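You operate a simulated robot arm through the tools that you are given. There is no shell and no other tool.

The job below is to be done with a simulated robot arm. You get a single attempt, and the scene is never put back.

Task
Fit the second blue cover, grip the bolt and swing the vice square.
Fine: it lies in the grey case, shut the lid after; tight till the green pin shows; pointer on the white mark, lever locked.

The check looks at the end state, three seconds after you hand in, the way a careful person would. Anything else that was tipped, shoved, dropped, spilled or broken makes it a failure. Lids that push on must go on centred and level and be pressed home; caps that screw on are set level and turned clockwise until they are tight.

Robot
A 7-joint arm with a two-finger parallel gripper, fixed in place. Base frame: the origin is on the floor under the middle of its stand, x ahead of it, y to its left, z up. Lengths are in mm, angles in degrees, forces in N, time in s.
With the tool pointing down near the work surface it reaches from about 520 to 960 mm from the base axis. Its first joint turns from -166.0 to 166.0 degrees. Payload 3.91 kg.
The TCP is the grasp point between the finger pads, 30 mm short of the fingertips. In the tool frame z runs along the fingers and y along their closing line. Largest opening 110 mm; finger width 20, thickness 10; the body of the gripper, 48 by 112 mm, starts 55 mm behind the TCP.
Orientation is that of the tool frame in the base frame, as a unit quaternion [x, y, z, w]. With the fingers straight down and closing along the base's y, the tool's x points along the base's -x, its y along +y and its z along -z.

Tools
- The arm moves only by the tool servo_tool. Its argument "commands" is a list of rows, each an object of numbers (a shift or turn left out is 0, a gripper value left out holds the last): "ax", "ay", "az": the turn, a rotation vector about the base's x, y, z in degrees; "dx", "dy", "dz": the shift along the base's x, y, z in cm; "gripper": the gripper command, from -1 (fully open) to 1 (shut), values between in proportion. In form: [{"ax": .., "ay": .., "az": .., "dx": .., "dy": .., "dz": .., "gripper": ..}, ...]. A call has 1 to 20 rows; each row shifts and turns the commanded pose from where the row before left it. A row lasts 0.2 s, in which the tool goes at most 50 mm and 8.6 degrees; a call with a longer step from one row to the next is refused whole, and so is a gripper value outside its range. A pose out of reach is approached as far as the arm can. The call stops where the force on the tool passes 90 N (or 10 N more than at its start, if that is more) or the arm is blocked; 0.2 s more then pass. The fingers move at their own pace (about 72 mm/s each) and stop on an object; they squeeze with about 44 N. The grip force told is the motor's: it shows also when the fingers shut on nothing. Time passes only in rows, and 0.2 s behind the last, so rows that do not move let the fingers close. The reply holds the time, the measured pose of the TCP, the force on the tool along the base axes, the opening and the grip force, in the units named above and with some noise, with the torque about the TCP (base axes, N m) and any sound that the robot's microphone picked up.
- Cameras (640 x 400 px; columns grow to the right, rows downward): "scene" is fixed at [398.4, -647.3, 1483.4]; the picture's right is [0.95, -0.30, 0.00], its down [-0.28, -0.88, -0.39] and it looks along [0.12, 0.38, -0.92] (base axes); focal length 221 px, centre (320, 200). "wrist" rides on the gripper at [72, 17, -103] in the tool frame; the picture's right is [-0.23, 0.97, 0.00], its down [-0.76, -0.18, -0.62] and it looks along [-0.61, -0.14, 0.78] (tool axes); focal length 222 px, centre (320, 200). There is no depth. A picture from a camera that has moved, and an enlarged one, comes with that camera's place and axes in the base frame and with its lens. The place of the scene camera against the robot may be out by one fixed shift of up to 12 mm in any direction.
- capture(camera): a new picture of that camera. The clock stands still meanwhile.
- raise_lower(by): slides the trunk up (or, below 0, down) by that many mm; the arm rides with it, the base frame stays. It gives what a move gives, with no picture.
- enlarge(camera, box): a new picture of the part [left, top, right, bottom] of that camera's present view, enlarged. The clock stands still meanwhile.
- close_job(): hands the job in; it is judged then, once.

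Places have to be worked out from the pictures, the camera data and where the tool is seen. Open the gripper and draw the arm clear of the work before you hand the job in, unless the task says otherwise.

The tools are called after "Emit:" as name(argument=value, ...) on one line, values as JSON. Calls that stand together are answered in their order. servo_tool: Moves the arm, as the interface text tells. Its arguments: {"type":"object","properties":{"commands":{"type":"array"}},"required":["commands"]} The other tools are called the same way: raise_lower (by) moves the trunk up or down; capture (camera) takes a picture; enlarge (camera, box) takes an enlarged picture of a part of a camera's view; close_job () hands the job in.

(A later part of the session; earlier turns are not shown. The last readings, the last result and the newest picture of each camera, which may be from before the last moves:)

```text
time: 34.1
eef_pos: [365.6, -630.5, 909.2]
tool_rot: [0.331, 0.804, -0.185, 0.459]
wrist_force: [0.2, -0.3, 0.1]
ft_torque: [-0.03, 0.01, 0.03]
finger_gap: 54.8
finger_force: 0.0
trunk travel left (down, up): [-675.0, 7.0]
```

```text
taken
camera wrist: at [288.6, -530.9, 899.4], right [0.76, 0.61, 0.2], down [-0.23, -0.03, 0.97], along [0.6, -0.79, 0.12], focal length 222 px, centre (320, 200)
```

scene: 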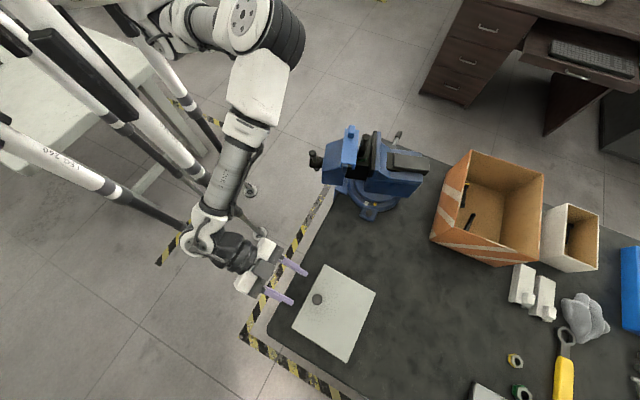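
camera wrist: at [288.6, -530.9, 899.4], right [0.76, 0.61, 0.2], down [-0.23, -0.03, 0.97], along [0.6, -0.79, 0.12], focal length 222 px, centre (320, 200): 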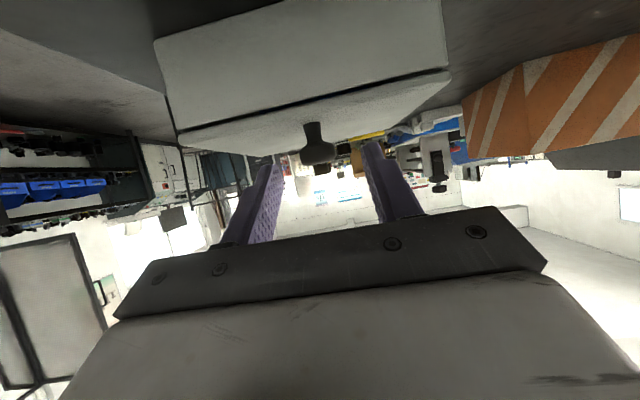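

The knob is centred between the fingers. I advance the last 16 mm and close gently to a command just under the knob's width, to see whether a light grip is possible.

Emit:
servo_tool(commands=[{"dx": 0.5, "dy": -0.5, "dz": -0.4}, {"dx": 0.5, "dy": -0.5, "dz": -0.4}, {}, {"gripper": 0.58}, {"gripper": 0.58}, {"gripper": 0.58}, {"gripper": 0.58}])

Emit:
enlarge(camera="wrist", box=[220, 70, 420, 200])

```text
time: 35.7
eef_pos: [374.8, -640.6, 901.7]
tool_rot: [0.331, 0.803, -0.186, 0.459]
wrist_force: [-3.1, -3.9, 0.4]
ft_torque: [-0.14, 0.01, -0.18]
finger_gap: 25.3
finger_force: 43.9
trunk travel left (down, up): [-675.0, 7.0]
```

```text
3.08 times, centred on (320, 135) of wrist
camera zoom: at [297.3, -540.9, 891.8], right [0.77, 0.61, 0.2], down [-0.23, -0.03, 0.97], along [0.6, -0.79, 0.12], focal length 684 px, centre (320, 400)
```

zoom: 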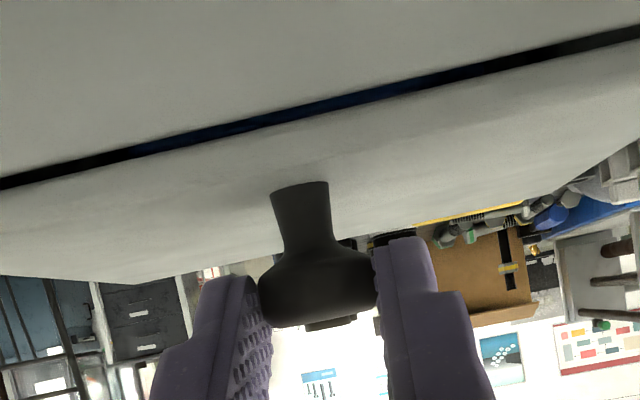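

The grip is always at full force, so I must rotate the tool rigidly with the lid about its rear hinge. I start with 10° and check forces and picture.

Emit:
servo_tool(commands=[{"dx": 0.25, "dy": -0.26, "dz": 1.21, "ax": 3.57, "ay": 3.5}, {"dx": 0.33, "dy": -0.33, "dz": 1.16, "ax": 3.57, "ay": 3.5}, {}])

Emit:
capture(camera="wrist")

Emit:
enlarge(camera="scene", box=[280, 250, 440, 400])

```text
time: 36.5
eef_pos: [381.3, -646.3, 925.6]
tool_rot: [0.346, 0.84, -0.156, 0.388]
wrist_force: [-1.7, -5.4, 3.2]
ft_torque: [-0.62, -0.44, -0.1]
finger_gap: 24.8
finger_force: 43.8
trunk travel left (down, up): [-675.0, 7.0]
```

```text
taken
camera wrist: at [303.9, -546.7, 938.4], right [0.79, 0.59, 0.18], down [-0.11, -0.15, 0.98], along [0.61, -0.79, -0.05], focal length 222 px, centre (320, 200)
```

wrist: 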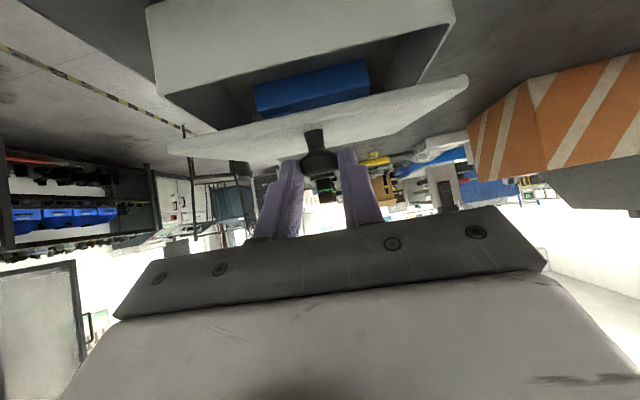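

```text
2.67 times, centred on (360, 325) of scene
camera zoom: at [398.4, -647.3, 1483.4], right [0.95, -0.3, 0.0], down [-0.28, -0.88, -0.39], along [0.12, 0.38, -0.92], focal length 589 px, centre (213, -133)
```

zoom: 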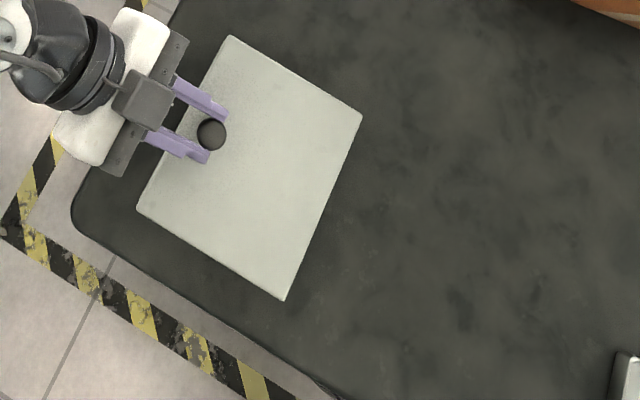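

The lid rotates properly about its rear edge with the case's rear corners unmoved, and I can see the blue cover standing inside the case. I carry on to about 30°.

Emit:
servo_tool(commands=[{"dx": 0.4, "dy": -0.41, "dz": 1.13, "ax": 3.2, "ay": 3.1}, {"dx": 0.46, "dy": -0.47, "dz": 1.07, "ax": 3.3, "ay": 3.2}, {"dx": 0.53, "dy": -0.54, "dz": 1.0, "ax": 3.4, "ay": 3.3}, {"dx": 0.59, "dy": -0.6, "dz": 0.94, "ax": 3.4, "ay": 3.3}, {}])

Emit:
enlarge(camera="scene", box=[280, 250, 440, 400])

Emit:
capture(camera="wrist")

```text
time: 37.7
eef_pos: [400.1, -665.9, 966.2]
tool_rot: [0.37, 0.89, -0.095, 0.248]
wrist_force: [-7.3, 5.2, 7.4]
ft_torque: [-0.15, 0.05, 0.04]
finger_gap: 24.8
finger_force: 44.4
trunk travel left (down, up): [-675.0, 7.0]
```

```text
2.67 times, centred on (360, 325) of scene
camera zoom: at [398.4, -647.3, 1483.4], right [0.95, -0.3, 0.0], down [-0.28, -0.88, -0.39], along [0.12, 0.38, -0.92], focal length 589 px, centre (213, -133)
```

zoom: 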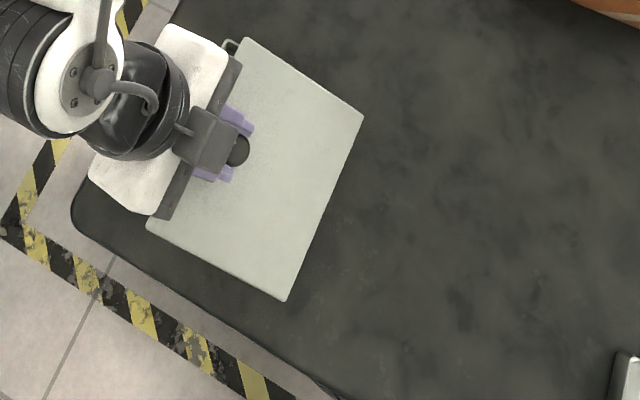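

```text
taken
camera wrist: at [330.5, -574.2, 1018.3], right [0.82, 0.55, 0.13], down [0.1, -0.37, 0.92], along [0.56, -0.75, -0.36], focal length 222 px, centre (320, 200)
```

wrist: 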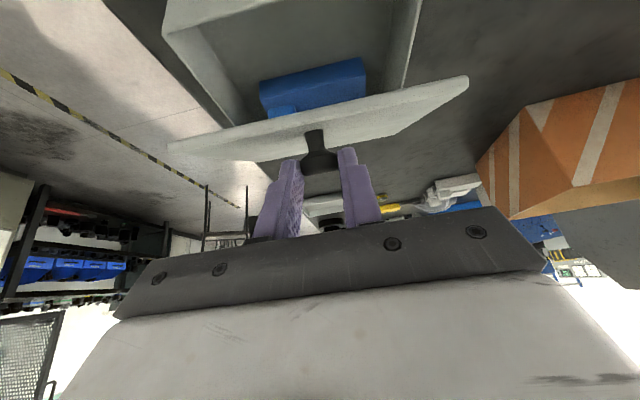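

The case stays put; the forces suggest the hinge line is about 5 mm farther away than assumed, and no lid weight is felt, so the hinge may hold by friction. I ease the radial push and release the knob here to see whether the lid stays.

Emit:
servo_tool(commands=[{"dx": -0.12, "dy": 0.12, "dz": 0.09}, {}, {"gripper": 0.4}, {"gripper": 0.2}, {"gripper": 0.2}])

Emit:
capture(camera="wrist")

Emit:
enlarge(camera="scene", box=[280, 250, 440, 400])

```text
time: 38.9
eef_pos: [399.5, -665.3, 966.9]
tool_rot: [0.369, 0.891, -0.094, 0.248]
wrist_force: [-1.0, -0.2, -0.2]
ft_torque: [-0.05, -0.02, -0.02]
finger_gap: 44.0
finger_force: 0.0
trunk travel left (down, up): [-675.0, 7.0]
```

```text
taken
camera wrist: at [330.4, -573.4, 1018.3], right [0.82, 0.55, 0.13], down [0.1, -0.37, 0.92], along [0.56, -0.75, -0.36], focal length 222 px, centre (320, 200)
```

wrist: 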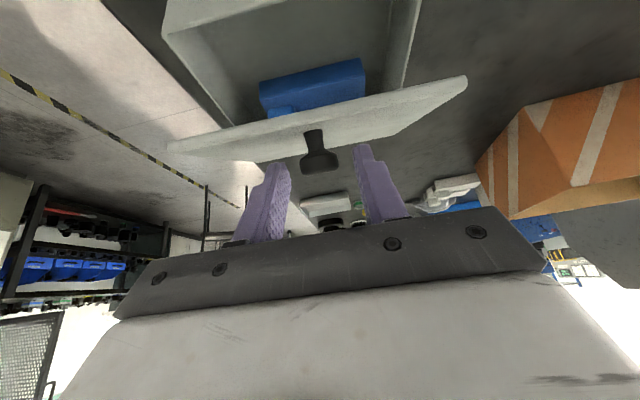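

```text
2.67 times, centred on (360, 325) of scene
camera zoom: at [398.4, -647.3, 1483.4], right [0.95, -0.3, 0.0], down [-0.28, -0.88, -0.39], along [0.12, 0.38, -0.92], focal length 589 px, centre (213, -133)
```

zoom: 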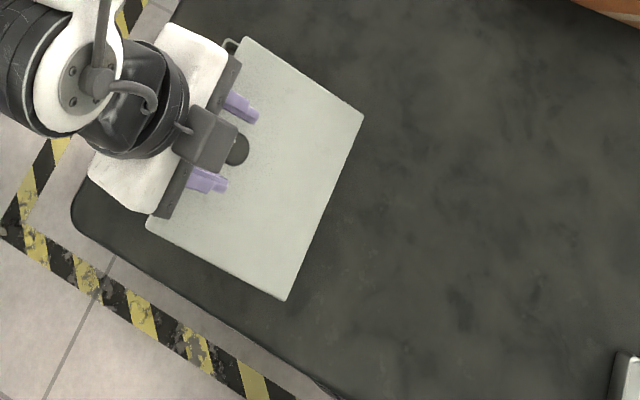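

The lid stays at about 29° by itself, so the hinge holds by friction. I swing the open fingers around the knob to a flatter angle (~66° from vertical) to regrip with more rotation available.

Emit:
servo_tool(commands=[{"dx": -0.11, "dy": 0.11, "dz": -0.2, "ax": -5.0, "ay": -4.9}, {"dx": -0.11, "dy": 0.11, "dz": -0.2, "ax": -5.0, "ay": -4.9}, {"dx": -0.11, "dy": 0.11, "dz": -0.22, "ax": -5.0, "ay": -4.9}, {"dx": -0.11, "dy": 0.11, "dz": -0.22, "ax": -5.0, "ay": -4.9}, {"dx": -0.1, "dy": 0.11, "dz": -0.22, "ax": -5.0, "ay": -4.9}, {}])

Emit:
capture(camera="wrist")

Emit:
enlarge(camera="wrist", box=[220, 60, 420, 190])

```text
time: 40.3
eef_pos: [393.0, -660.5, 955.7]
tool_rot: [0.32, 0.776, -0.204, 0.503]
wrist_force: [-0.9, 0.2, 0.2]
ft_torque: [0.0, 0.0, -0.02]
finger_gap: 44.0
finger_force: 0.1
trunk travel left (down, up): [-675.0, 7.0]
```

```text
taken
camera wrist: at [318.1, -561.3, 931.6], right [0.75, 0.63, 0.21], down [-0.31, 0.05, 0.95], along [0.59, -0.78, 0.23], focal length 222 px, centre (320, 200)
```

wrist: 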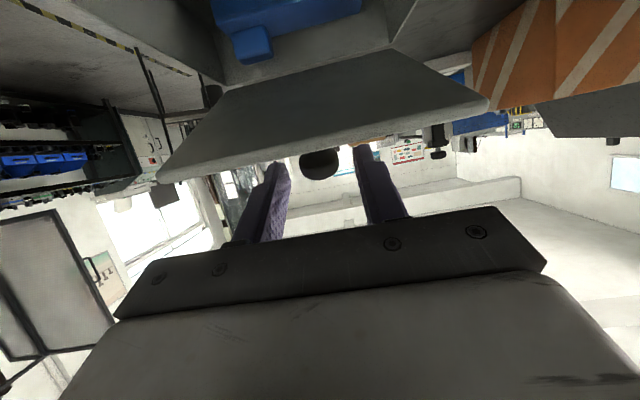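

```text
3.08 times, centred on (320, 125) of wrist
camera zoom: at [318.1, -561.3, 931.6], right [0.75, 0.63, 0.21], down [-0.31, 0.05, 0.95], along [0.59, -0.78, 0.23], focal length 684 px, centre (320, 431)
```

zoom: 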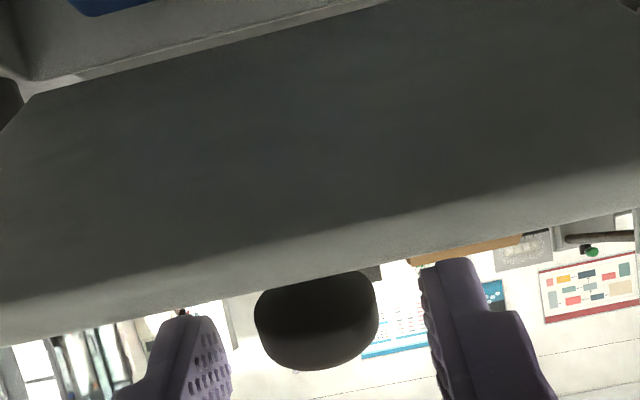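

The fingers straddle the knob head below the lid's plane without touching. I close on it.

Emit:
servo_tool(commands=[{"gripper": 0.6}, {"gripper": 1.0}, {"gripper": 1.0}, {"gripper": 1.0}, {}])

Emit:
capture(camera="wrist")

```text
time: 41.5
eef_pos: [394.0, -659.4, 954.6]
tool_rot: [0.319, 0.777, -0.203, 0.503]
wrist_force: [0.3, -1.3, -0.6]
ft_torque: [-0.11, -0.11, 0.06]
finger_gap: 25.0
finger_force: 43.9
trunk travel left (down, up): [-675.0, 7.0]
```

```text
taken
camera wrist: at [318.1, -561.4, 931.7], right [0.75, 0.63, 0.21], down [-0.31, 0.05, 0.95], along [0.59, -0.78, 0.23], focal length 222 px, centre (320, 200)
```

wrist: 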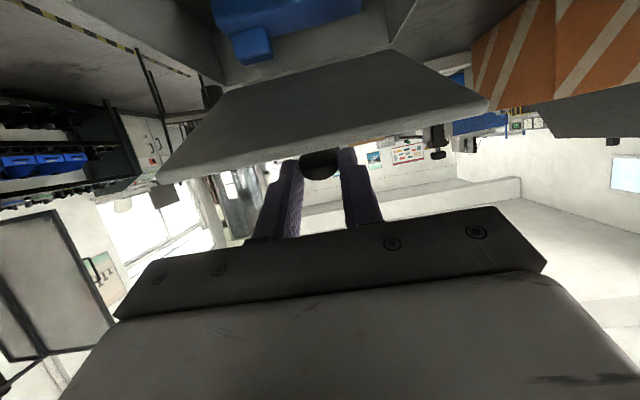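

Firm grip. I rotate the lid rigidly by another 20°.

Emit:
servo_tool(commands=[{"dx": 0.57, "dy": -0.58, "dz": 0.99, "ax": 3.55, "ay": 3.5}, {"dx": 0.63, "dy": -0.64, "dz": 0.92, "ax": 3.55, "ay": 3.5}, {"dx": 0.69, "dy": -0.7, "dz": 0.84, "ax": 3.55, "ay": 3.5}, {"dx": 0.73, "dy": -0.75, "dz": 0.75, "ax": 3.55, "ay": 3.5}, {}])

Emit:
enlarge(camera="scene", box=[280, 250, 440, 400])

```text
time: 42.7
eef_pos: [418.8, -686.3, 990.5]
tool_rot: [0.353, 0.851, -0.144, 0.362]
wrist_force: [1.2, -6.1, 3.0]
ft_torque: [-0.71, -0.64, -0.11]
finger_gap: 24.8
finger_force: 43.9
trunk travel left (down, up): [-675.0, 7.0]
```

```text
2.67 times, centred on (360, 325) of scene
camera zoom: at [398.4, -647.3, 1483.4], right [0.95, -0.3, 0.0], down [-0.28, -0.88, -0.39], along [0.12, 0.38, -0.92], focal length 589 px, centre (213, -133)
```

zoom: 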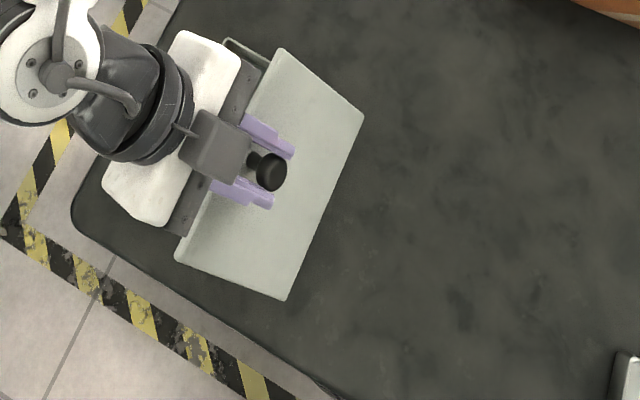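

The lid is at about 49° and the case has not moved. I continue 15° more, then check.

Emit:
servo_tool(commands=[{"dx": 0.77, "dy": -0.78, "dz": 0.65, "ax": 3.55, "ay": 3.5}, {"dx": 0.81, "dy": -0.83, "dz": 0.56, "ax": 3.55, "ay": 3.5}, {"dx": 0.85, "dy": -0.86, "dz": 0.45, "ax": 3.55, "ay": 3.5}, {}])

Emit:
enlarge(camera="scene", box=[280, 250, 440, 400])

```text
time: 43.7
eef_pos: [444.8, -711.4, 1006.4]
tool_rot: [0.369, 0.89, -0.096, 0.248]
wrist_force: [-1.1, -3.8, 2.1]
ft_torque: [-0.44, -0.22, 0.01]
finger_gap: 24.7
finger_force: 44.1
trunk travel left (down, up): [-675.0, 7.0]
```

```text
2.67 times, centred on (360, 325) of scene
camera zoom: at [398.4, -647.3, 1483.4], right [0.95, -0.3, 0.0], down [-0.28, -0.88, -0.39], along [0.12, 0.38, -0.92], focal length 589 px, centre (213, -133)
```

zoom: 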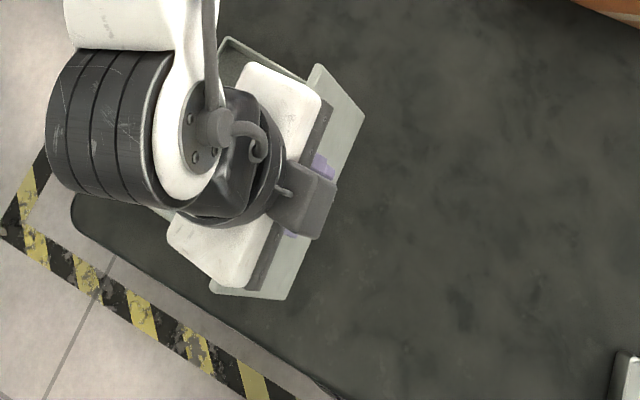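

Still clean at about 64°. I go on another 10°.

Emit:
servo_tool(commands=[{"dx": 0.86, "dy": -0.88, "dz": 0.35, "ax": 3.55, "ay": 3.5}, {"dx": 0.88, "dy": -0.9, "dz": 0.23, "ax": 3.55, "ay": 3.5}, {}])

Emit:
capture(camera="scene")

Emit:
capture(camera="wrist")

```text
time: 44.5
eef_pos: [462.0, -729.9, 1012.1]
tool_rot: [0.377, 0.908, -0.062, 0.17]
wrist_force: [-0.1, -4.8, 0.9]
ft_torque: [-0.5, -0.1, 0.01]
finger_gap: 24.8
finger_force: 44.0
trunk travel left (down, up): [-675.0, 7.0]
```

```text
taken
```

scene: 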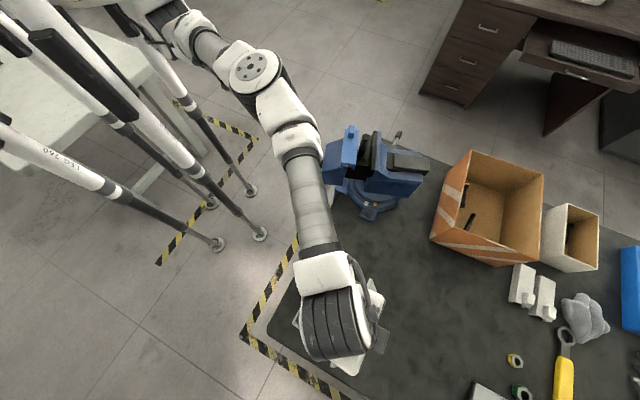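

```text
taken
camera wrist: at [400.1, -643.9, 1083.5], right [0.84, 0.54, 0.1], down [0.21, -0.48, 0.85], along [0.5, -0.69, -0.52], focal length 222 px, centre (320, 200)
```

wrist: 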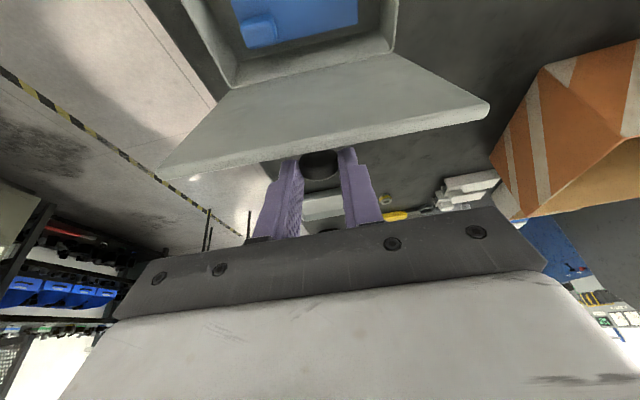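

The lid is at about 74°, tilted well back. I release the knob, withdraw along the fingers' own direction, and look into the case from above.

Emit:
servo_tool(commands=[{"gripper": 0.4}, {"gripper": 0.2}, {"dx": -0.5, "dy": 0.48, "dz": 1.85}, {"dx": -0.5, "dy": 0.48, "dz": 1.85}, {"dx": -0.6, "dy": 0.55, "dz": 1.95}, {"dx": -0.6, "dy": 0.55, "dz": 1.95}, {"dx": -1.5, "dy": 1.5, "dz": 1.0}, {"dx": -1.5, "dy": 1.5, "dz": 0}, {"dx": -1.5, "dy": 1.5, "dz": 0}, {}])

Emit:
capture(camera="wrist")

Emit:
enlarge(camera="scene", box=[280, 250, 440, 400])

```text
time: 46.7
eef_pos: [395.5, -664.0, 1097.4]
tool_rot: [0.377, 0.908, -0.063, 0.17]
wrist_force: [0.0, -0.3, -0.6]
ft_torque: [0.02, 0.03, -0.02]
finger_gap: 44.1
finger_force: 0.1
trunk travel left (down, up): [-675.0, 7.0]
```

```text
taken
camera wrist: at [333.3, -578.0, 1169.6], right [0.84, 0.54, 0.1], down [0.21, -0.48, 0.85], along [0.51, -0.69, -0.52], focal length 222 px, centre (320, 200)
```

wrist: 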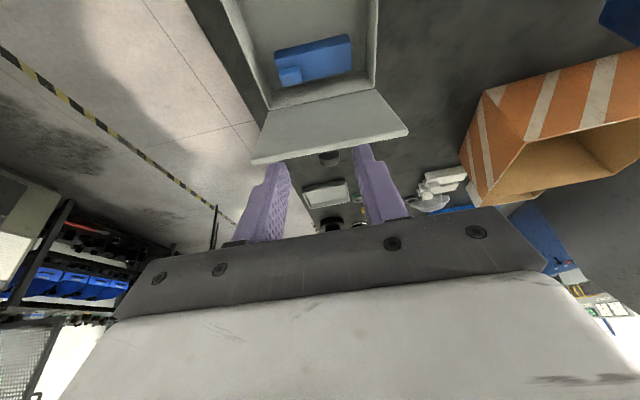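

```text
2.67 times, centred on (360, 325) of scene
camera zoom: at [398.4, -647.3, 1483.4], right [0.95, -0.3, 0.0], down [-0.28, -0.88, -0.39], along [0.12, 0.38, -0.92], focal length 589 px, centre (213, -133)
```

zoom: 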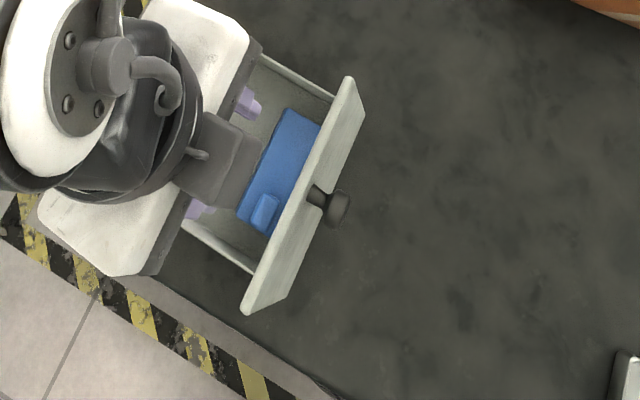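

The lid stays open at about 74°, and the cover lies in the case with its long side parallel to the case's front, nub up at the left end; centre about (446,-706). I move the camera nearer to study the cover's shape.

Emit:
servo_tool(commands=[{"dx": -0.4, "dy": 0.8, "dz": -2.9, "ax": 3.0, "ay": 3.0, "gripper": -0.2}, {"dx": -0.4, "dy": 0.8, "dz": -2.9, "ax": 2.5, "ay": 2.5}, {"dx": -0.3, "dy": 0.8, "dz": -2.9, "ax": 2.5, "ay": 2.5}, {}])

Emit:
capture(camera="wrist")

Emit:
enlarge(camera="wrist", box=[230, 60, 430, 190])

```text
time: 47.7
eef_pos: [382.1, -637.9, 1012.7]
tool_rot: [0.383, 0.92, -0.025, 0.08]
wrist_force: [0.2, 0.0, 0.9]
ft_torque: [-0.02, -0.02, 0.02]
finger_gap: 65.7
finger_force: 0.0
trunk travel left (down, up): [-675.0, 7.0]
```

```text
taken
camera wrist: at [332.6, -564.7, 1103.8], right [0.85, 0.53, 0.05], down [0.32, -0.59, 0.74], along [0.42, -0.61, -0.67], focal length 222 px, centre (320, 200)
```

wrist: 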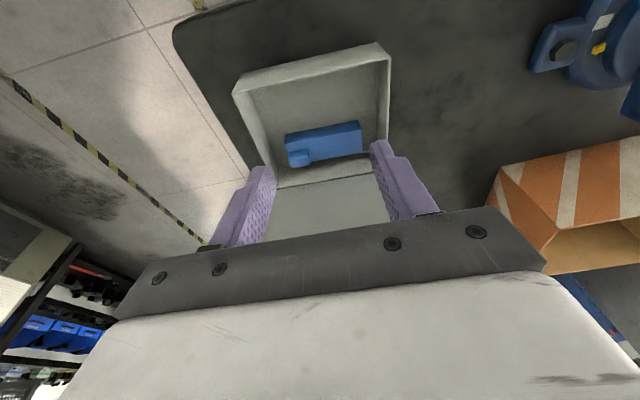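

```text
3.08 times, centred on (330, 125) of wrist
camera zoom: at [332.6, -564.7, 1103.8], right [0.85, 0.53, 0.05], down [0.32, -0.59, 0.74], along [0.42, -0.61, -0.67], focal length 684 px, centre (289, 431)
```

zoom: 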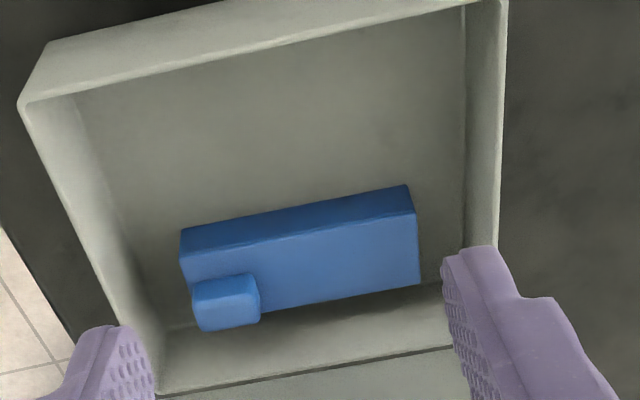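

The cover is about 102×40×30 mm with a nub on its rear-left top corner. I zoom the scene camera on the fitted cover, the fixed jaw, and the spare white covers to learn the right orientation.

Emit:
enlarge(camera="scene", box=[325, 120, 405, 170])

Emit:
enlarge(camera="scene", box=[500, 255, 580, 335])

Emit:
enlarge(camera="scene", box=[360, 120, 440, 170])

```text
8.00 times, centred on (365, 145) of scene
camera zoom: at [398.4, -647.3, 1483.4], right [0.95, -0.3, 0.0], down [-0.28, -0.88, -0.39], along [0.12, 0.38, -0.92], focal length 1767 px, centre (-40, 640)
```

zoom: 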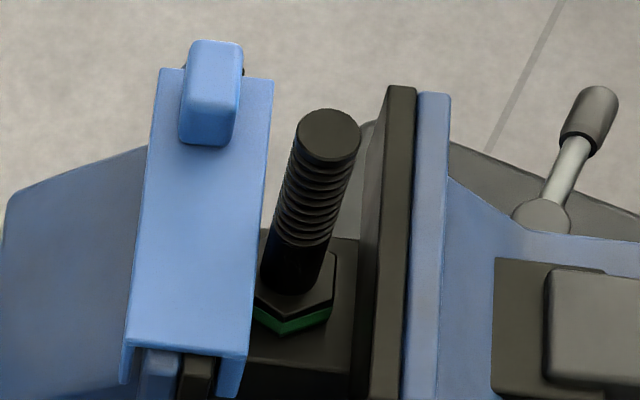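

```text
5.00 times, centred on (540, 295) of scene
camera zoom: at [398.4, -647.3, 1483.4], right [0.95, -0.3, 0.0], down [-0.28, -0.88, -0.39], along [0.12, 0.38, -0.92], focal length 1104 px, centre (-780, -275)
```

zoom: 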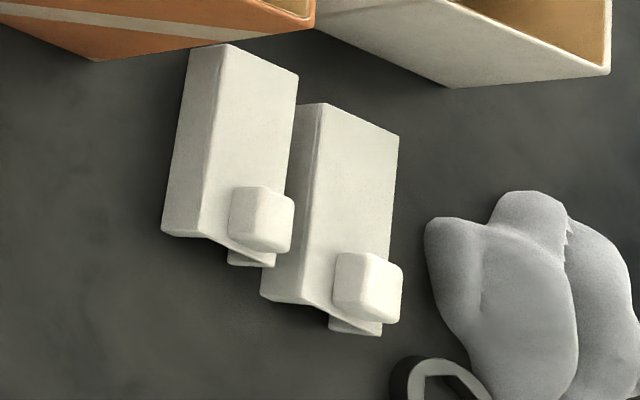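

```text
8.00 times, centred on (400, 145) of scene
camera zoom: at [398.4, -647.3, 1483.4], right [0.95, -0.3, 0.0], down [-0.28, -0.88, -0.39], along [0.12, 0.38, -0.92], focal length 1767 px, centre (-320, 640)
```

zoom: 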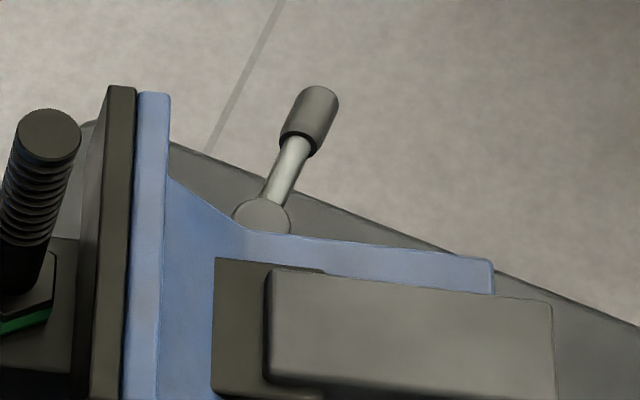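

The fitted cover is an inverted U-channel over the jaw lip, nub toward the left end when looking along its gripping direction; the cover in the case is the same part, so on the fixed jaw its nub belongs at the -y end (about +22° yaw from how it lies). I'll pick it up by the nub at about (421,-736,848), closing along the cover's length; first a pre-grasp pose tilted 20° back from the lid.

Emit:
servo_tool(commands=[{"dx": 0.34, "dy": -2.31, "dz": -1.96, "ax": -2.4, "ay": -2.35, "gripper": 0.12}, {"dx": 0.34, "dy": -2.31, "dz": -1.96, "ax": -2.4, "ay": -2.35}, {"dx": 0.34, "dy": -2.31, "dz": -1.96, "ax": -2.4, "ay": -2.35}, {}])

Emit:
capture(camera="wrist")

Emit:
enlarge(camera="wrist", box=[230, 70, 430, 200])

```text
time: 48.7
eef_pos: [393.8, -709.7, 952.7]
tool_rot: [0.378, 0.91, -0.06, 0.16]
wrist_force: [0.4, 0.3, -0.3]
ft_torque: [0.01, 0.04, -0.01]
finger_gap: 48.2
finger_force: 0.1
trunk travel left (down, up): [-675.0, 7.0]
```

```text
taken
camera wrist: at [332.4, -626.4, 1026.7], right [0.84, 0.54, 0.09], down [0.22, -0.49, 0.84], along [0.5, -0.69, -0.53], focal length 222 px, centre (320, 200)
```

wrist: 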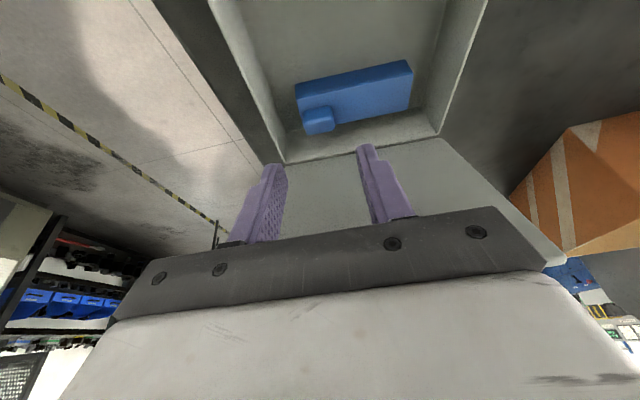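

```text
3.08 times, centred on (330, 135) of wrist
camera zoom: at [332.4, -626.4, 1026.7], right [0.84, 0.54, 0.09], down [0.22, -0.49, 0.84], along [0.5, -0.69, -0.53], focal length 684 px, centre (289, 400)
```

zoom: 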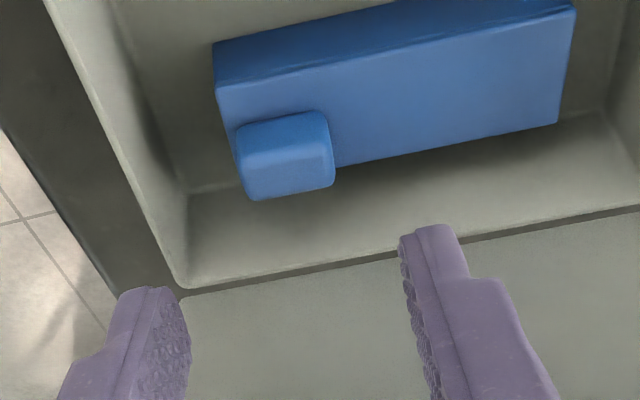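

The nub measures about 28×16 mm, centred near (425,-741), top z≈850. I descend along the tool axis to 30 mm short and re-check alignment.

Emit:
servo_tool(commands=[{"dx": 0.17, "dy": -0.37, "dz": 0.1}, {"dx": 0.74, "dy": -0.69, "dz": -2.83}, {"dx": 0.74, "dy": -0.69, "dz": -2.83}, {}])

Emit:
enlarge(camera="wrist", box=[230, 70, 430, 200])

Emit:
enlarge(camera="scene", box=[280, 250, 440, 400])

```text
time: 49.7
eef_pos: [404.8, -725.2, 905.1]
tool_rot: [0.379, 0.909, -0.063, 0.164]
wrist_force: [-12.9, 0.8, 29.6]
ft_torque: [-1.15, -1.67, 0.14]
finger_gap: 48.4
finger_force: 0.0
trunk travel left (down, up): [-675.0, 7.0]
```

```text
3.08 times, centred on (330, 135) of wrist
camera zoom: at [344.1, -640.0, 977.0], right [0.84, 0.53, 0.09], down [0.22, -0.49, 0.85], along [0.49, -0.69, -0.53], focal length 684 px, centre (289, 400)
```

zoom: 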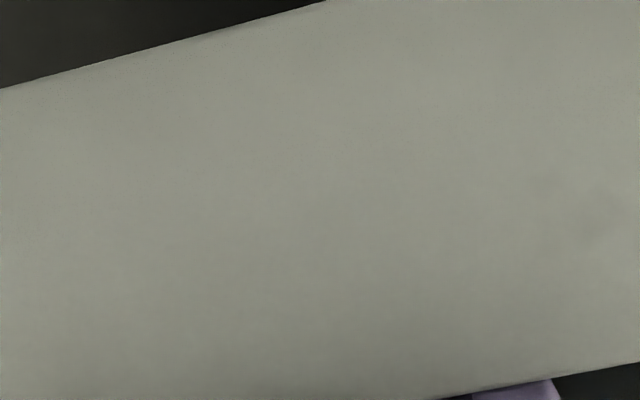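

```text
2.67 times, centred on (360, 325) of scene
camera zoom: at [398.4, -647.3, 1483.4], right [0.95, -0.3, 0.0], down [-0.28, -0.88, -0.39], along [0.12, 0.38, -0.92], focal length 589 px, centre (213, -133)
```

zoom: 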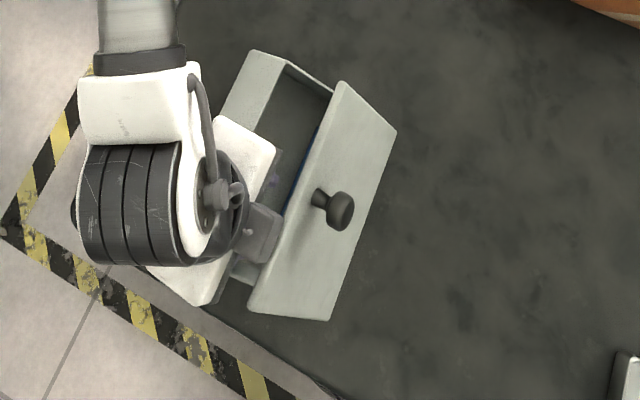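

Something unexpected: 30 N upward force and the wrist view is blocked by a pale surface, so the tool has hit part of the case or lid. I look closely before moving.

Emit:
enlarge(camera="scene", box=[300, 260, 380, 330])

Emit:
capture(camera="wrist")

Emit:
capture(camera="scene")

```text
5.71 times, centred on (340, 295) of scene
camera zoom: at [398.4, -647.3, 1483.4], right [0.95, -0.3, 0.0], down [-0.28, -0.88, -0.39], along [0.12, 0.38, -0.92], focal length 1262 px, centre (206, -343)
```

zoom: 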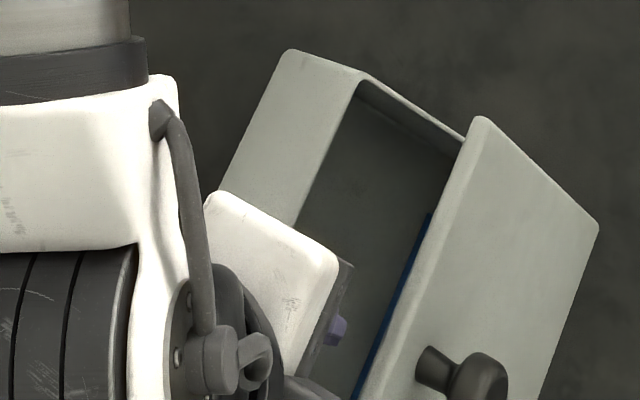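

```text
taken
camera wrist: at [344.1, -640.0, 977.0], right [0.84, 0.53, 0.09], down [0.22, -0.49, 0.85], along [0.49, -0.69, -0.53], focal length 222 px, centre (320, 200)
```

wrist: 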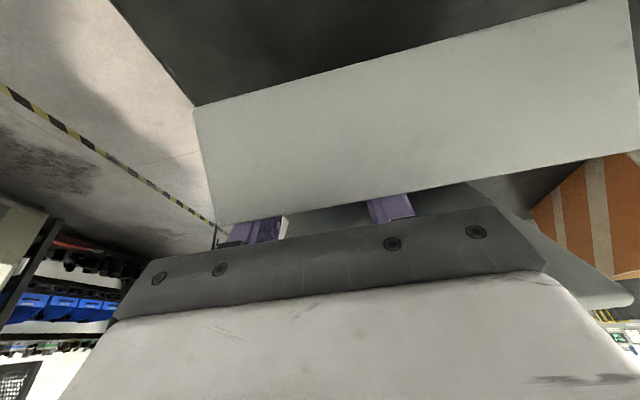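

```text
taken
```

scene: 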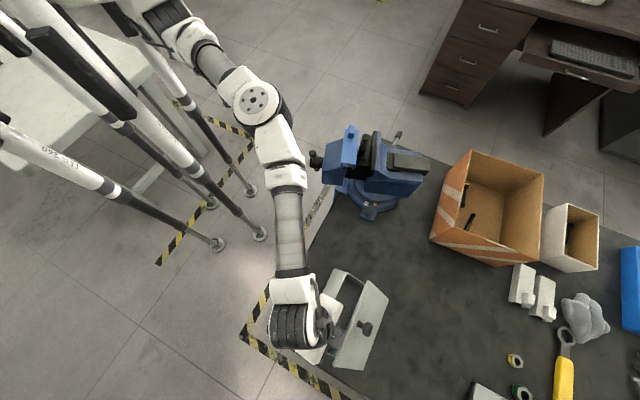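

The case has been tipped backward: the tool's back side caught the lid's top edge as I descended, lifting the case's front. I back out slowly along the reverse path so that the case settles gently.

Emit:
servo_tool(commands=[{"dx": -0.12, "dy": 0.11, "dz": 0.47}, {"dx": -0.12, "dy": 0.11, "dz": 0.47}])

Emit:
capture(camera="wrist")

Emit:
enlarge(camera="scene", box=[280, 250, 440, 400])

```text
time: 50.3
eef_pos: [408.4, -722.5, 904.5]
tool_rot: [0.378, 0.91, -0.056, 0.159]
wrist_force: [-6.6, 1.1, 4.2]
ft_torque: [-0.1, -0.54, 0.01]
finger_gap: 48.5
finger_force: 0.1
trunk travel left (down, up): [-675.0, 7.0]
```

```text
taken
camera wrist: at [347.5, -639.0, 977.6], right [0.84, 0.54, 0.09], down [0.23, -0.5, 0.84], along [0.5, -0.68, -0.54], focal length 222 px, centre (320, 200)
```

wrist: 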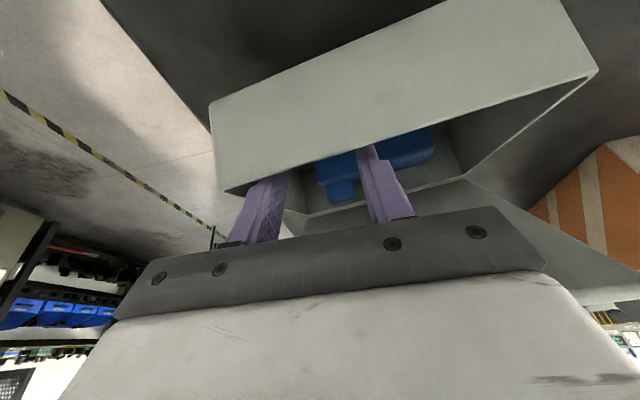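

```text
2.67 times, centred on (360, 325) of scene
camera zoom: at [398.4, -647.3, 1483.4], right [0.95, -0.3, 0.0], down [-0.28, -0.88, -0.39], along [0.12, 0.38, -0.92], focal length 589 px, centre (213, -133)
```

zoom: 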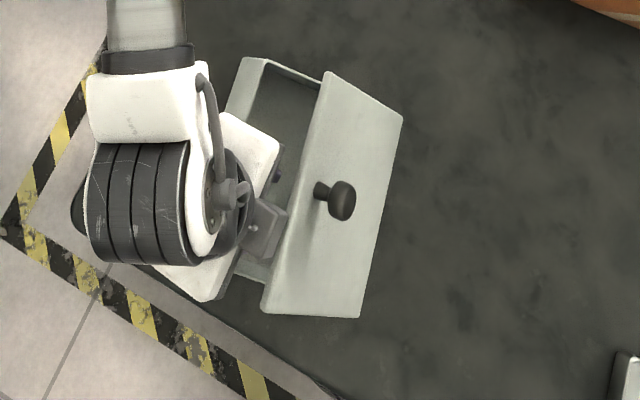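

The load has dropped to a few newtons and the case's front is lower. I continue backing out slowly.

Emit:
servo_tool(commands=[{"dx": -0.15, "dy": 0.14, "dz": 0.47}, {"dx": -0.15, "dy": 0.14, "dz": 0.47}, {"dx": -0.15, "dy": 0.14, "dz": 0.47}])

Emit:
capture(camera="wrist")

Emit:
enlarge(camera="scene", box=[280, 250, 440, 400])

```text
time: 51.1
eef_pos: [403.1, -720.3, 921.1]
tool_rot: [0.377, 0.91, -0.059, 0.161]
wrist_force: [0.5, -0.5, 1.4]
ft_torque: [0.02, -0.01, 0.02]
finger_gap: 48.3
finger_force: 0.0
trunk travel left (down, up): [-675.0, 7.0]
```

```text
taken
camera wrist: at [342.6, -635.7, 993.9], right [0.84, 0.54, 0.09], down [0.23, -0.49, 0.84], along [0.5, -0.68, -0.53], focal length 222 px, centre (320, 200)
```

wrist: 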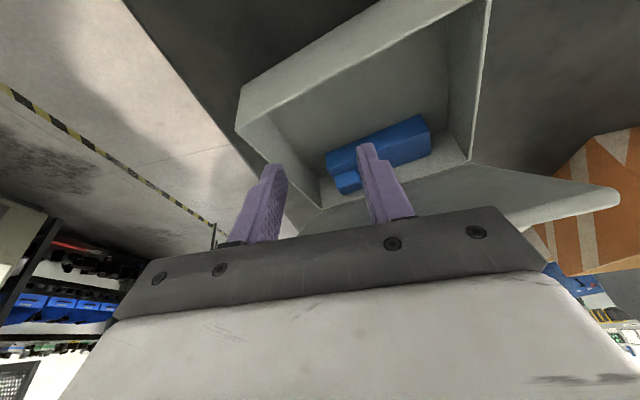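

```text
2.67 times, centred on (360, 325) of scene
camera zoom: at [398.4, -647.3, 1483.4], right [0.95, -0.3, 0.0], down [-0.28, -0.88, -0.39], along [0.12, 0.38, -0.92], focal length 589 px, centre (213, -133)
```

zoom: 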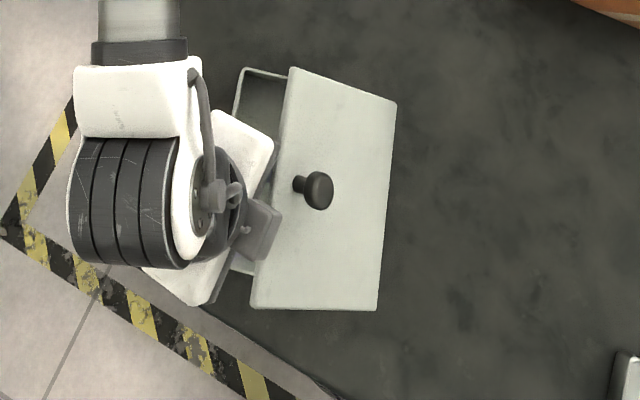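

The tool is free and the case sits flat again, but it has been shifted about 50 mm and turned about 17°, and the lid has dropped to roughly 50°. I withdraw fully upward and toward the robot, then survey.

Emit:
servo_tool(commands=[{"dx": -0.5, "dy": 0.5, "dz": 1.5}, {"dx": -0.7, "dy": 0.7, "dz": 2.5}, {"dx": -1.0, "dy": 1.0, "dz": 2.5}, {"dx": -1.5, "dy": 1.5, "dz": 2.5}, {"dx": -1.5, "dy": 1.5, "dz": 2.0}, {"dx": -1.5, "dy": 2.5, "dz": 1.0}, {"dx": -1.5, "dy": 2.5, "dz": 1.0}, {}])

Emit:
capture(camera="wrist")

Emit:
enlarge(camera="scene", box=[280, 250, 440, 400])

```text
time: 52.9
eef_pos: [320.2, -616.4, 1052.8]
tool_rot: [0.377, 0.91, -0.059, 0.161]
wrist_force: [-0.8, 1.6, -0.3]
ft_torque: [-0.02, 0.0, -0.03]
finger_gap: 48.2
finger_force: 0.0
trunk travel left (down, up): [-675.0, 7.0]
```

```text
taken
camera wrist: at [259.2, -532.9, 1125.2], right [0.84, 0.54, 0.09], down [0.23, -0.49, 0.84], along [0.5, -0.68, -0.53], focal length 222 px, centre (320, 200)
```

wrist: 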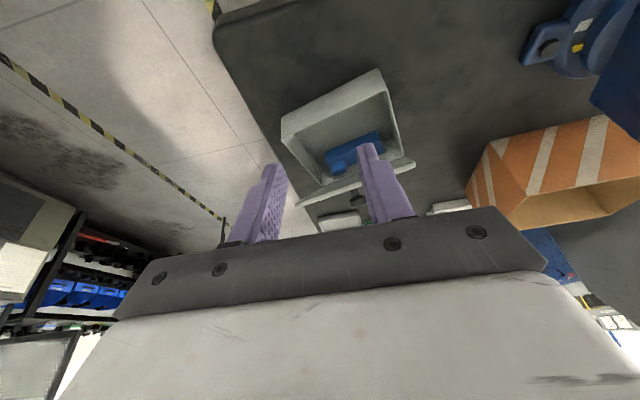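

```text
2.67 times, centred on (360, 325) of scene
camera zoom: at [398.4, -647.3, 1483.4], right [0.95, -0.3, 0.0], down [-0.28, -0.88, -0.39], along [0.12, 0.38, -0.92], focal length 589 px, centre (213, -133)
```

zoom: 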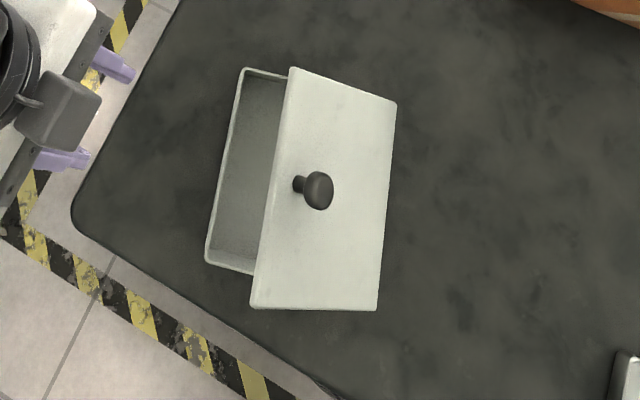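

The case is now yawed about +15° with its front middle near (400,-684), rear beyond easy reach. Plan: press the lid shut from above, then grip the knob and slide the case back to its first pose, and reopen later. First I close the fingers and go above the lid's front edge beside the knob.

Emit:
servo_tool(commands=[{"dx": 3.3, "dy": -1.7, "gripper": 1.0}, {"dx": 3.3, "dy": -1.7}, {"dx": 3.3, "dy": -1.7}, {"dx": 3.4, "dy": -1.6}, {"dz": -1.5}, {}])

Emit:
capture(camera="wrist")

Emit:
enlarge(camera="scene", box=[280, 250, 440, 400])

```text
time: 54.3
eef_pos: [455.2, -684.0, 1036.9]
tool_rot: [0.377, 0.91, -0.059, 0.161]
wrist_force: [0.4, -0.6, -0.1]
ft_torque: [0.04, 0.01, 0.0]
finger_gap: 0.0
finger_force: 37.3
trunk travel left (down, up): [-675.0, 7.0]
```

```text
taken
camera wrist: at [394.0, -600.1, 1109.9], right [0.84, 0.54, 0.09], down [0.23, -0.49, 0.84], along [0.5, -0.69, -0.53], focal length 222 px, centre (320, 200)
```

wrist: 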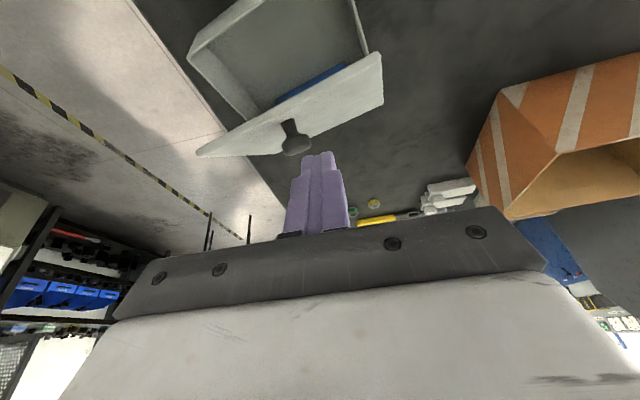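

```text
2.67 times, centred on (360, 325) of scene
camera zoom: at [398.4, -647.3, 1483.4], right [0.95, -0.3, 0.0], down [-0.28, -0.88, -0.39], along [0.12, 0.38, -0.92], focal length 589 px, centre (213, -133)
```

zoom: 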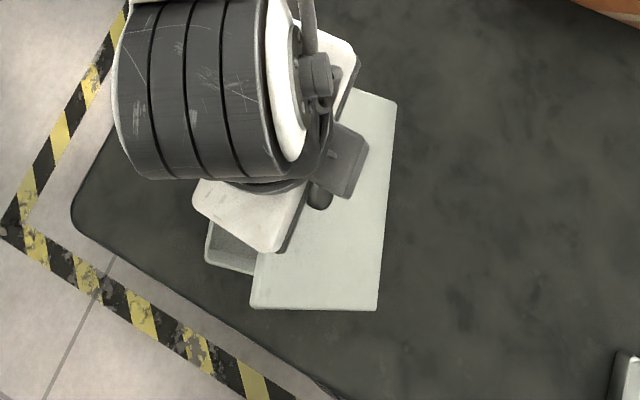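

The lid is at about 40°, front edge near z≈961. I touch down on the lid 15 mm from its front edge, 32 mm to the side of the knob, and press it down along its arc.

Emit:
servo_tool(commands=[{"dx": -0.47, "dy": 1.06, "dz": -1.9}, {"dz": -1.97}, {"dx": -0.57, "dy": 0.33, "dz": -1.7}, {"dx": -0.57, "dy": 0.34, "dz": -1.68}, {"dx": -0.42, "dy": 0.25, "dz": -1.05}, {"dx": -0.42, "dy": 0.24, "dz": -1.05}])

Emit:
capture(camera="wrist")

Emit:
enlarge(camera="scene", box=[280, 250, 440, 400])

```text
time: 55.7
eef_pos: [430.3, -661.8, 941.3]
tool_rot: [0.377, 0.91, -0.059, 0.16]
wrist_force: [0.8, -0.1, 0.3]
ft_torque: [0.02, -0.03, 0.04]
finger_gap: 0.0
finger_force: 37.9
trunk travel left (down, up): [-675.0, 7.0]
```

```text
taken
camera wrist: at [370.4, -578.8, 1015.4], right [0.84, 0.54, 0.09], down [0.23, -0.49, 0.84], along [0.5, -0.68, -0.53], focal length 222 px, centre (320, 200)
```

wrist: 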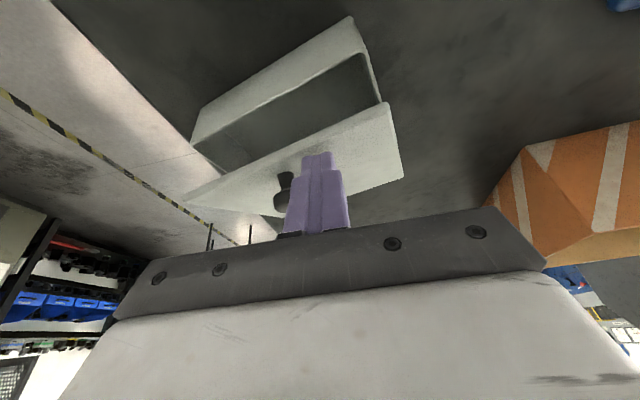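

```text
2.67 times, centred on (360, 325) of scene
camera zoom: at [398.4, -647.3, 1483.4], right [0.95, -0.3, 0.0], down [-0.28, -0.88, -0.39], along [0.12, 0.38, -0.92], focal length 589 px, centre (213, -133)
```

zoom: 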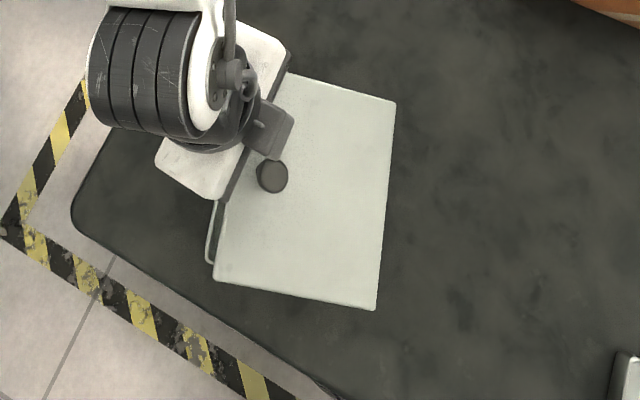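

The lid is closing smoothly with the case unmoved. I press it the rest of the way down.

Emit:
servo_tool(commands=[{"dx": -0.26, "dy": 0.15, "dz": -1.1}, {"dx": -0.26, "dy": 0.15, "dz": -1.1}, {"dx": -0.1, "dy": 0.05, "dz": -1.1}, {"dx": -0.07, "dy": 0.05, "dz": -0.9}])

Emit:
capture(camera="wrist")

```text
time: 56.7
eef_pos: [424.5, -659.9, 899.6]
tool_rot: [0.378, 0.91, -0.059, 0.16]
wrist_force: [-0.1, -0.1, -0.5]
ft_torque: [0.04, 0.04, 0.02]
finger_gap: 0.1
finger_force: 37.7
trunk travel left (down, up): [-675.0, 7.0]
```

```text
taken
camera wrist: at [363.1, -575.0, 973.5], right [0.84, 0.54, 0.09], down [0.23, -0.49, 0.84], along [0.5, -0.69, -0.53], focal length 222 px, centre (320, 200)
```

wrist: 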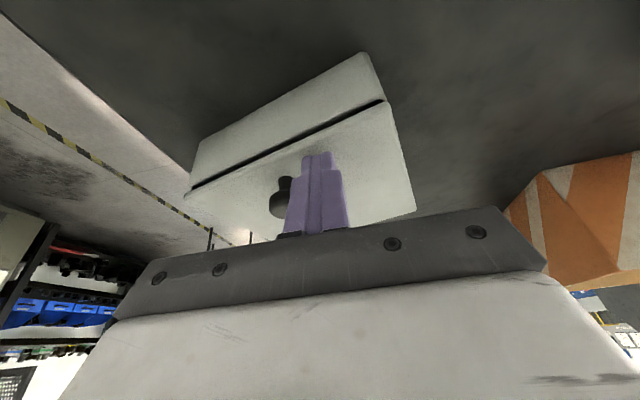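

The lid is nearly shut with only the thin seam left. I press a few millimetres more and watch the force.

Emit:
servo_tool(commands=[{"dz": -0.3}, {"dz": -0.3}])

Emit:
enlarge(camera="wrist", box=[180, 40, 420, 230])

```text
time: 57.3
eef_pos: [422.4, -659.8, 896.2]
tool_rot: [0.378, 0.91, -0.06, 0.161]
wrist_force: [-1.2, 2.6, 9.4]
ft_torque: [0.08, 0.0, 0.02]
finger_gap: 0.1
finger_force: 37.9
trunk travel left (down, up): [-675.0, 7.0]
```

```text
2.11 times, centred on (300, 135) of wrist
camera zoom: at [362.5, -574.7, 969.4], right [0.84, 0.54, 0.09], down [0.22, -0.49, 0.84], along [0.5, -0.69, -0.53], focal length 468 px, centre (362, 337)
```

zoom: 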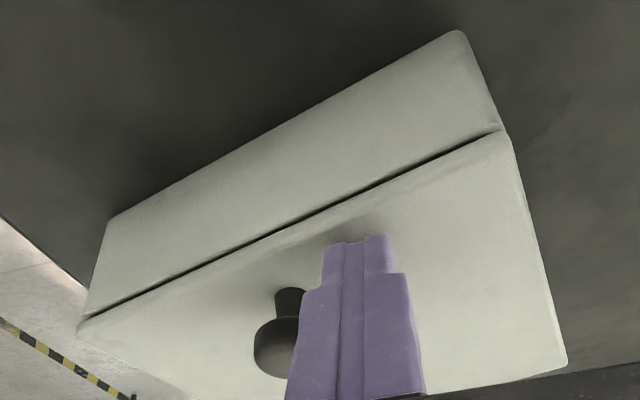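

The lid is pressed shut (9 N, seam closed). I lift off, open the fingers, square the tool to the case's present heading and look for the knob.

Emit:
servo_tool(commands=[{"dz": 2.5, "dx": -0.3, "dy": 0.3}, {"dz": 3.5, "ax": 3.5, "ay": 3.4}, {"dz": 3.0, "ax": 3.5, "ay": 3.4, "gripper": 0.1}, {"ax": 3.5, "ay": 3.4, "dz": 1.0}, {"ax": 3.5, "ay": 3.4}, {"az": 7.6, "dx": -1.5, "dy": 1.0}, {"az": 7.6, "dx": -1.5, "dy": 1.0}, {}])

Emit:
capture(camera="wrist")

Emit:
enlarge(camera="scene", box=[280, 250, 440, 400])

```text
time: 59.1
eef_pos: [391.0, -635.4, 994.5]
tool_rot: [0.259, 0.966, 0.009, 0.004]
wrist_force: [1.2, -0.6, 0.6]
ft_torque: [0.01, 0.0, -0.01]
finger_gap: 49.5
finger_force: 0.1
trunk travel left (down, up): [-675.0, 7.0]
```

```text
taken
camera wrist: at [335.5, -585.6, 1097.6], right [0.68, 0.73, 0.02], down [0.56, -0.54, 0.62], along [0.46, -0.41, -0.78], focal length 222 px, centre (320, 200)
```

wrist: 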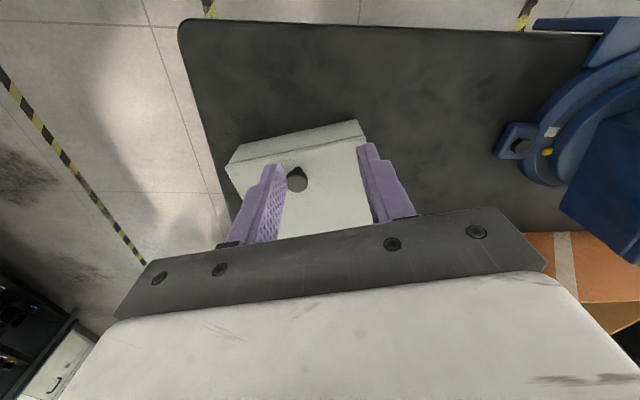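

```text
2.67 times, centred on (360, 325) of scene
camera zoom: at [398.4, -647.3, 1483.4], right [0.95, -0.3, 0.0], down [-0.28, -0.88, -0.39], along [0.12, 0.38, -0.92], focal length 589 px, centre (213, -133)
```

zoom: 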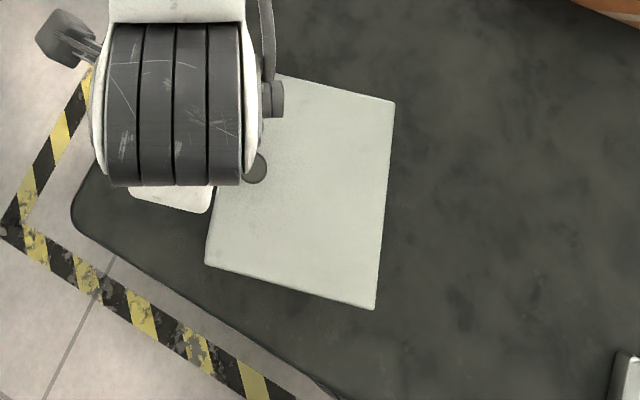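

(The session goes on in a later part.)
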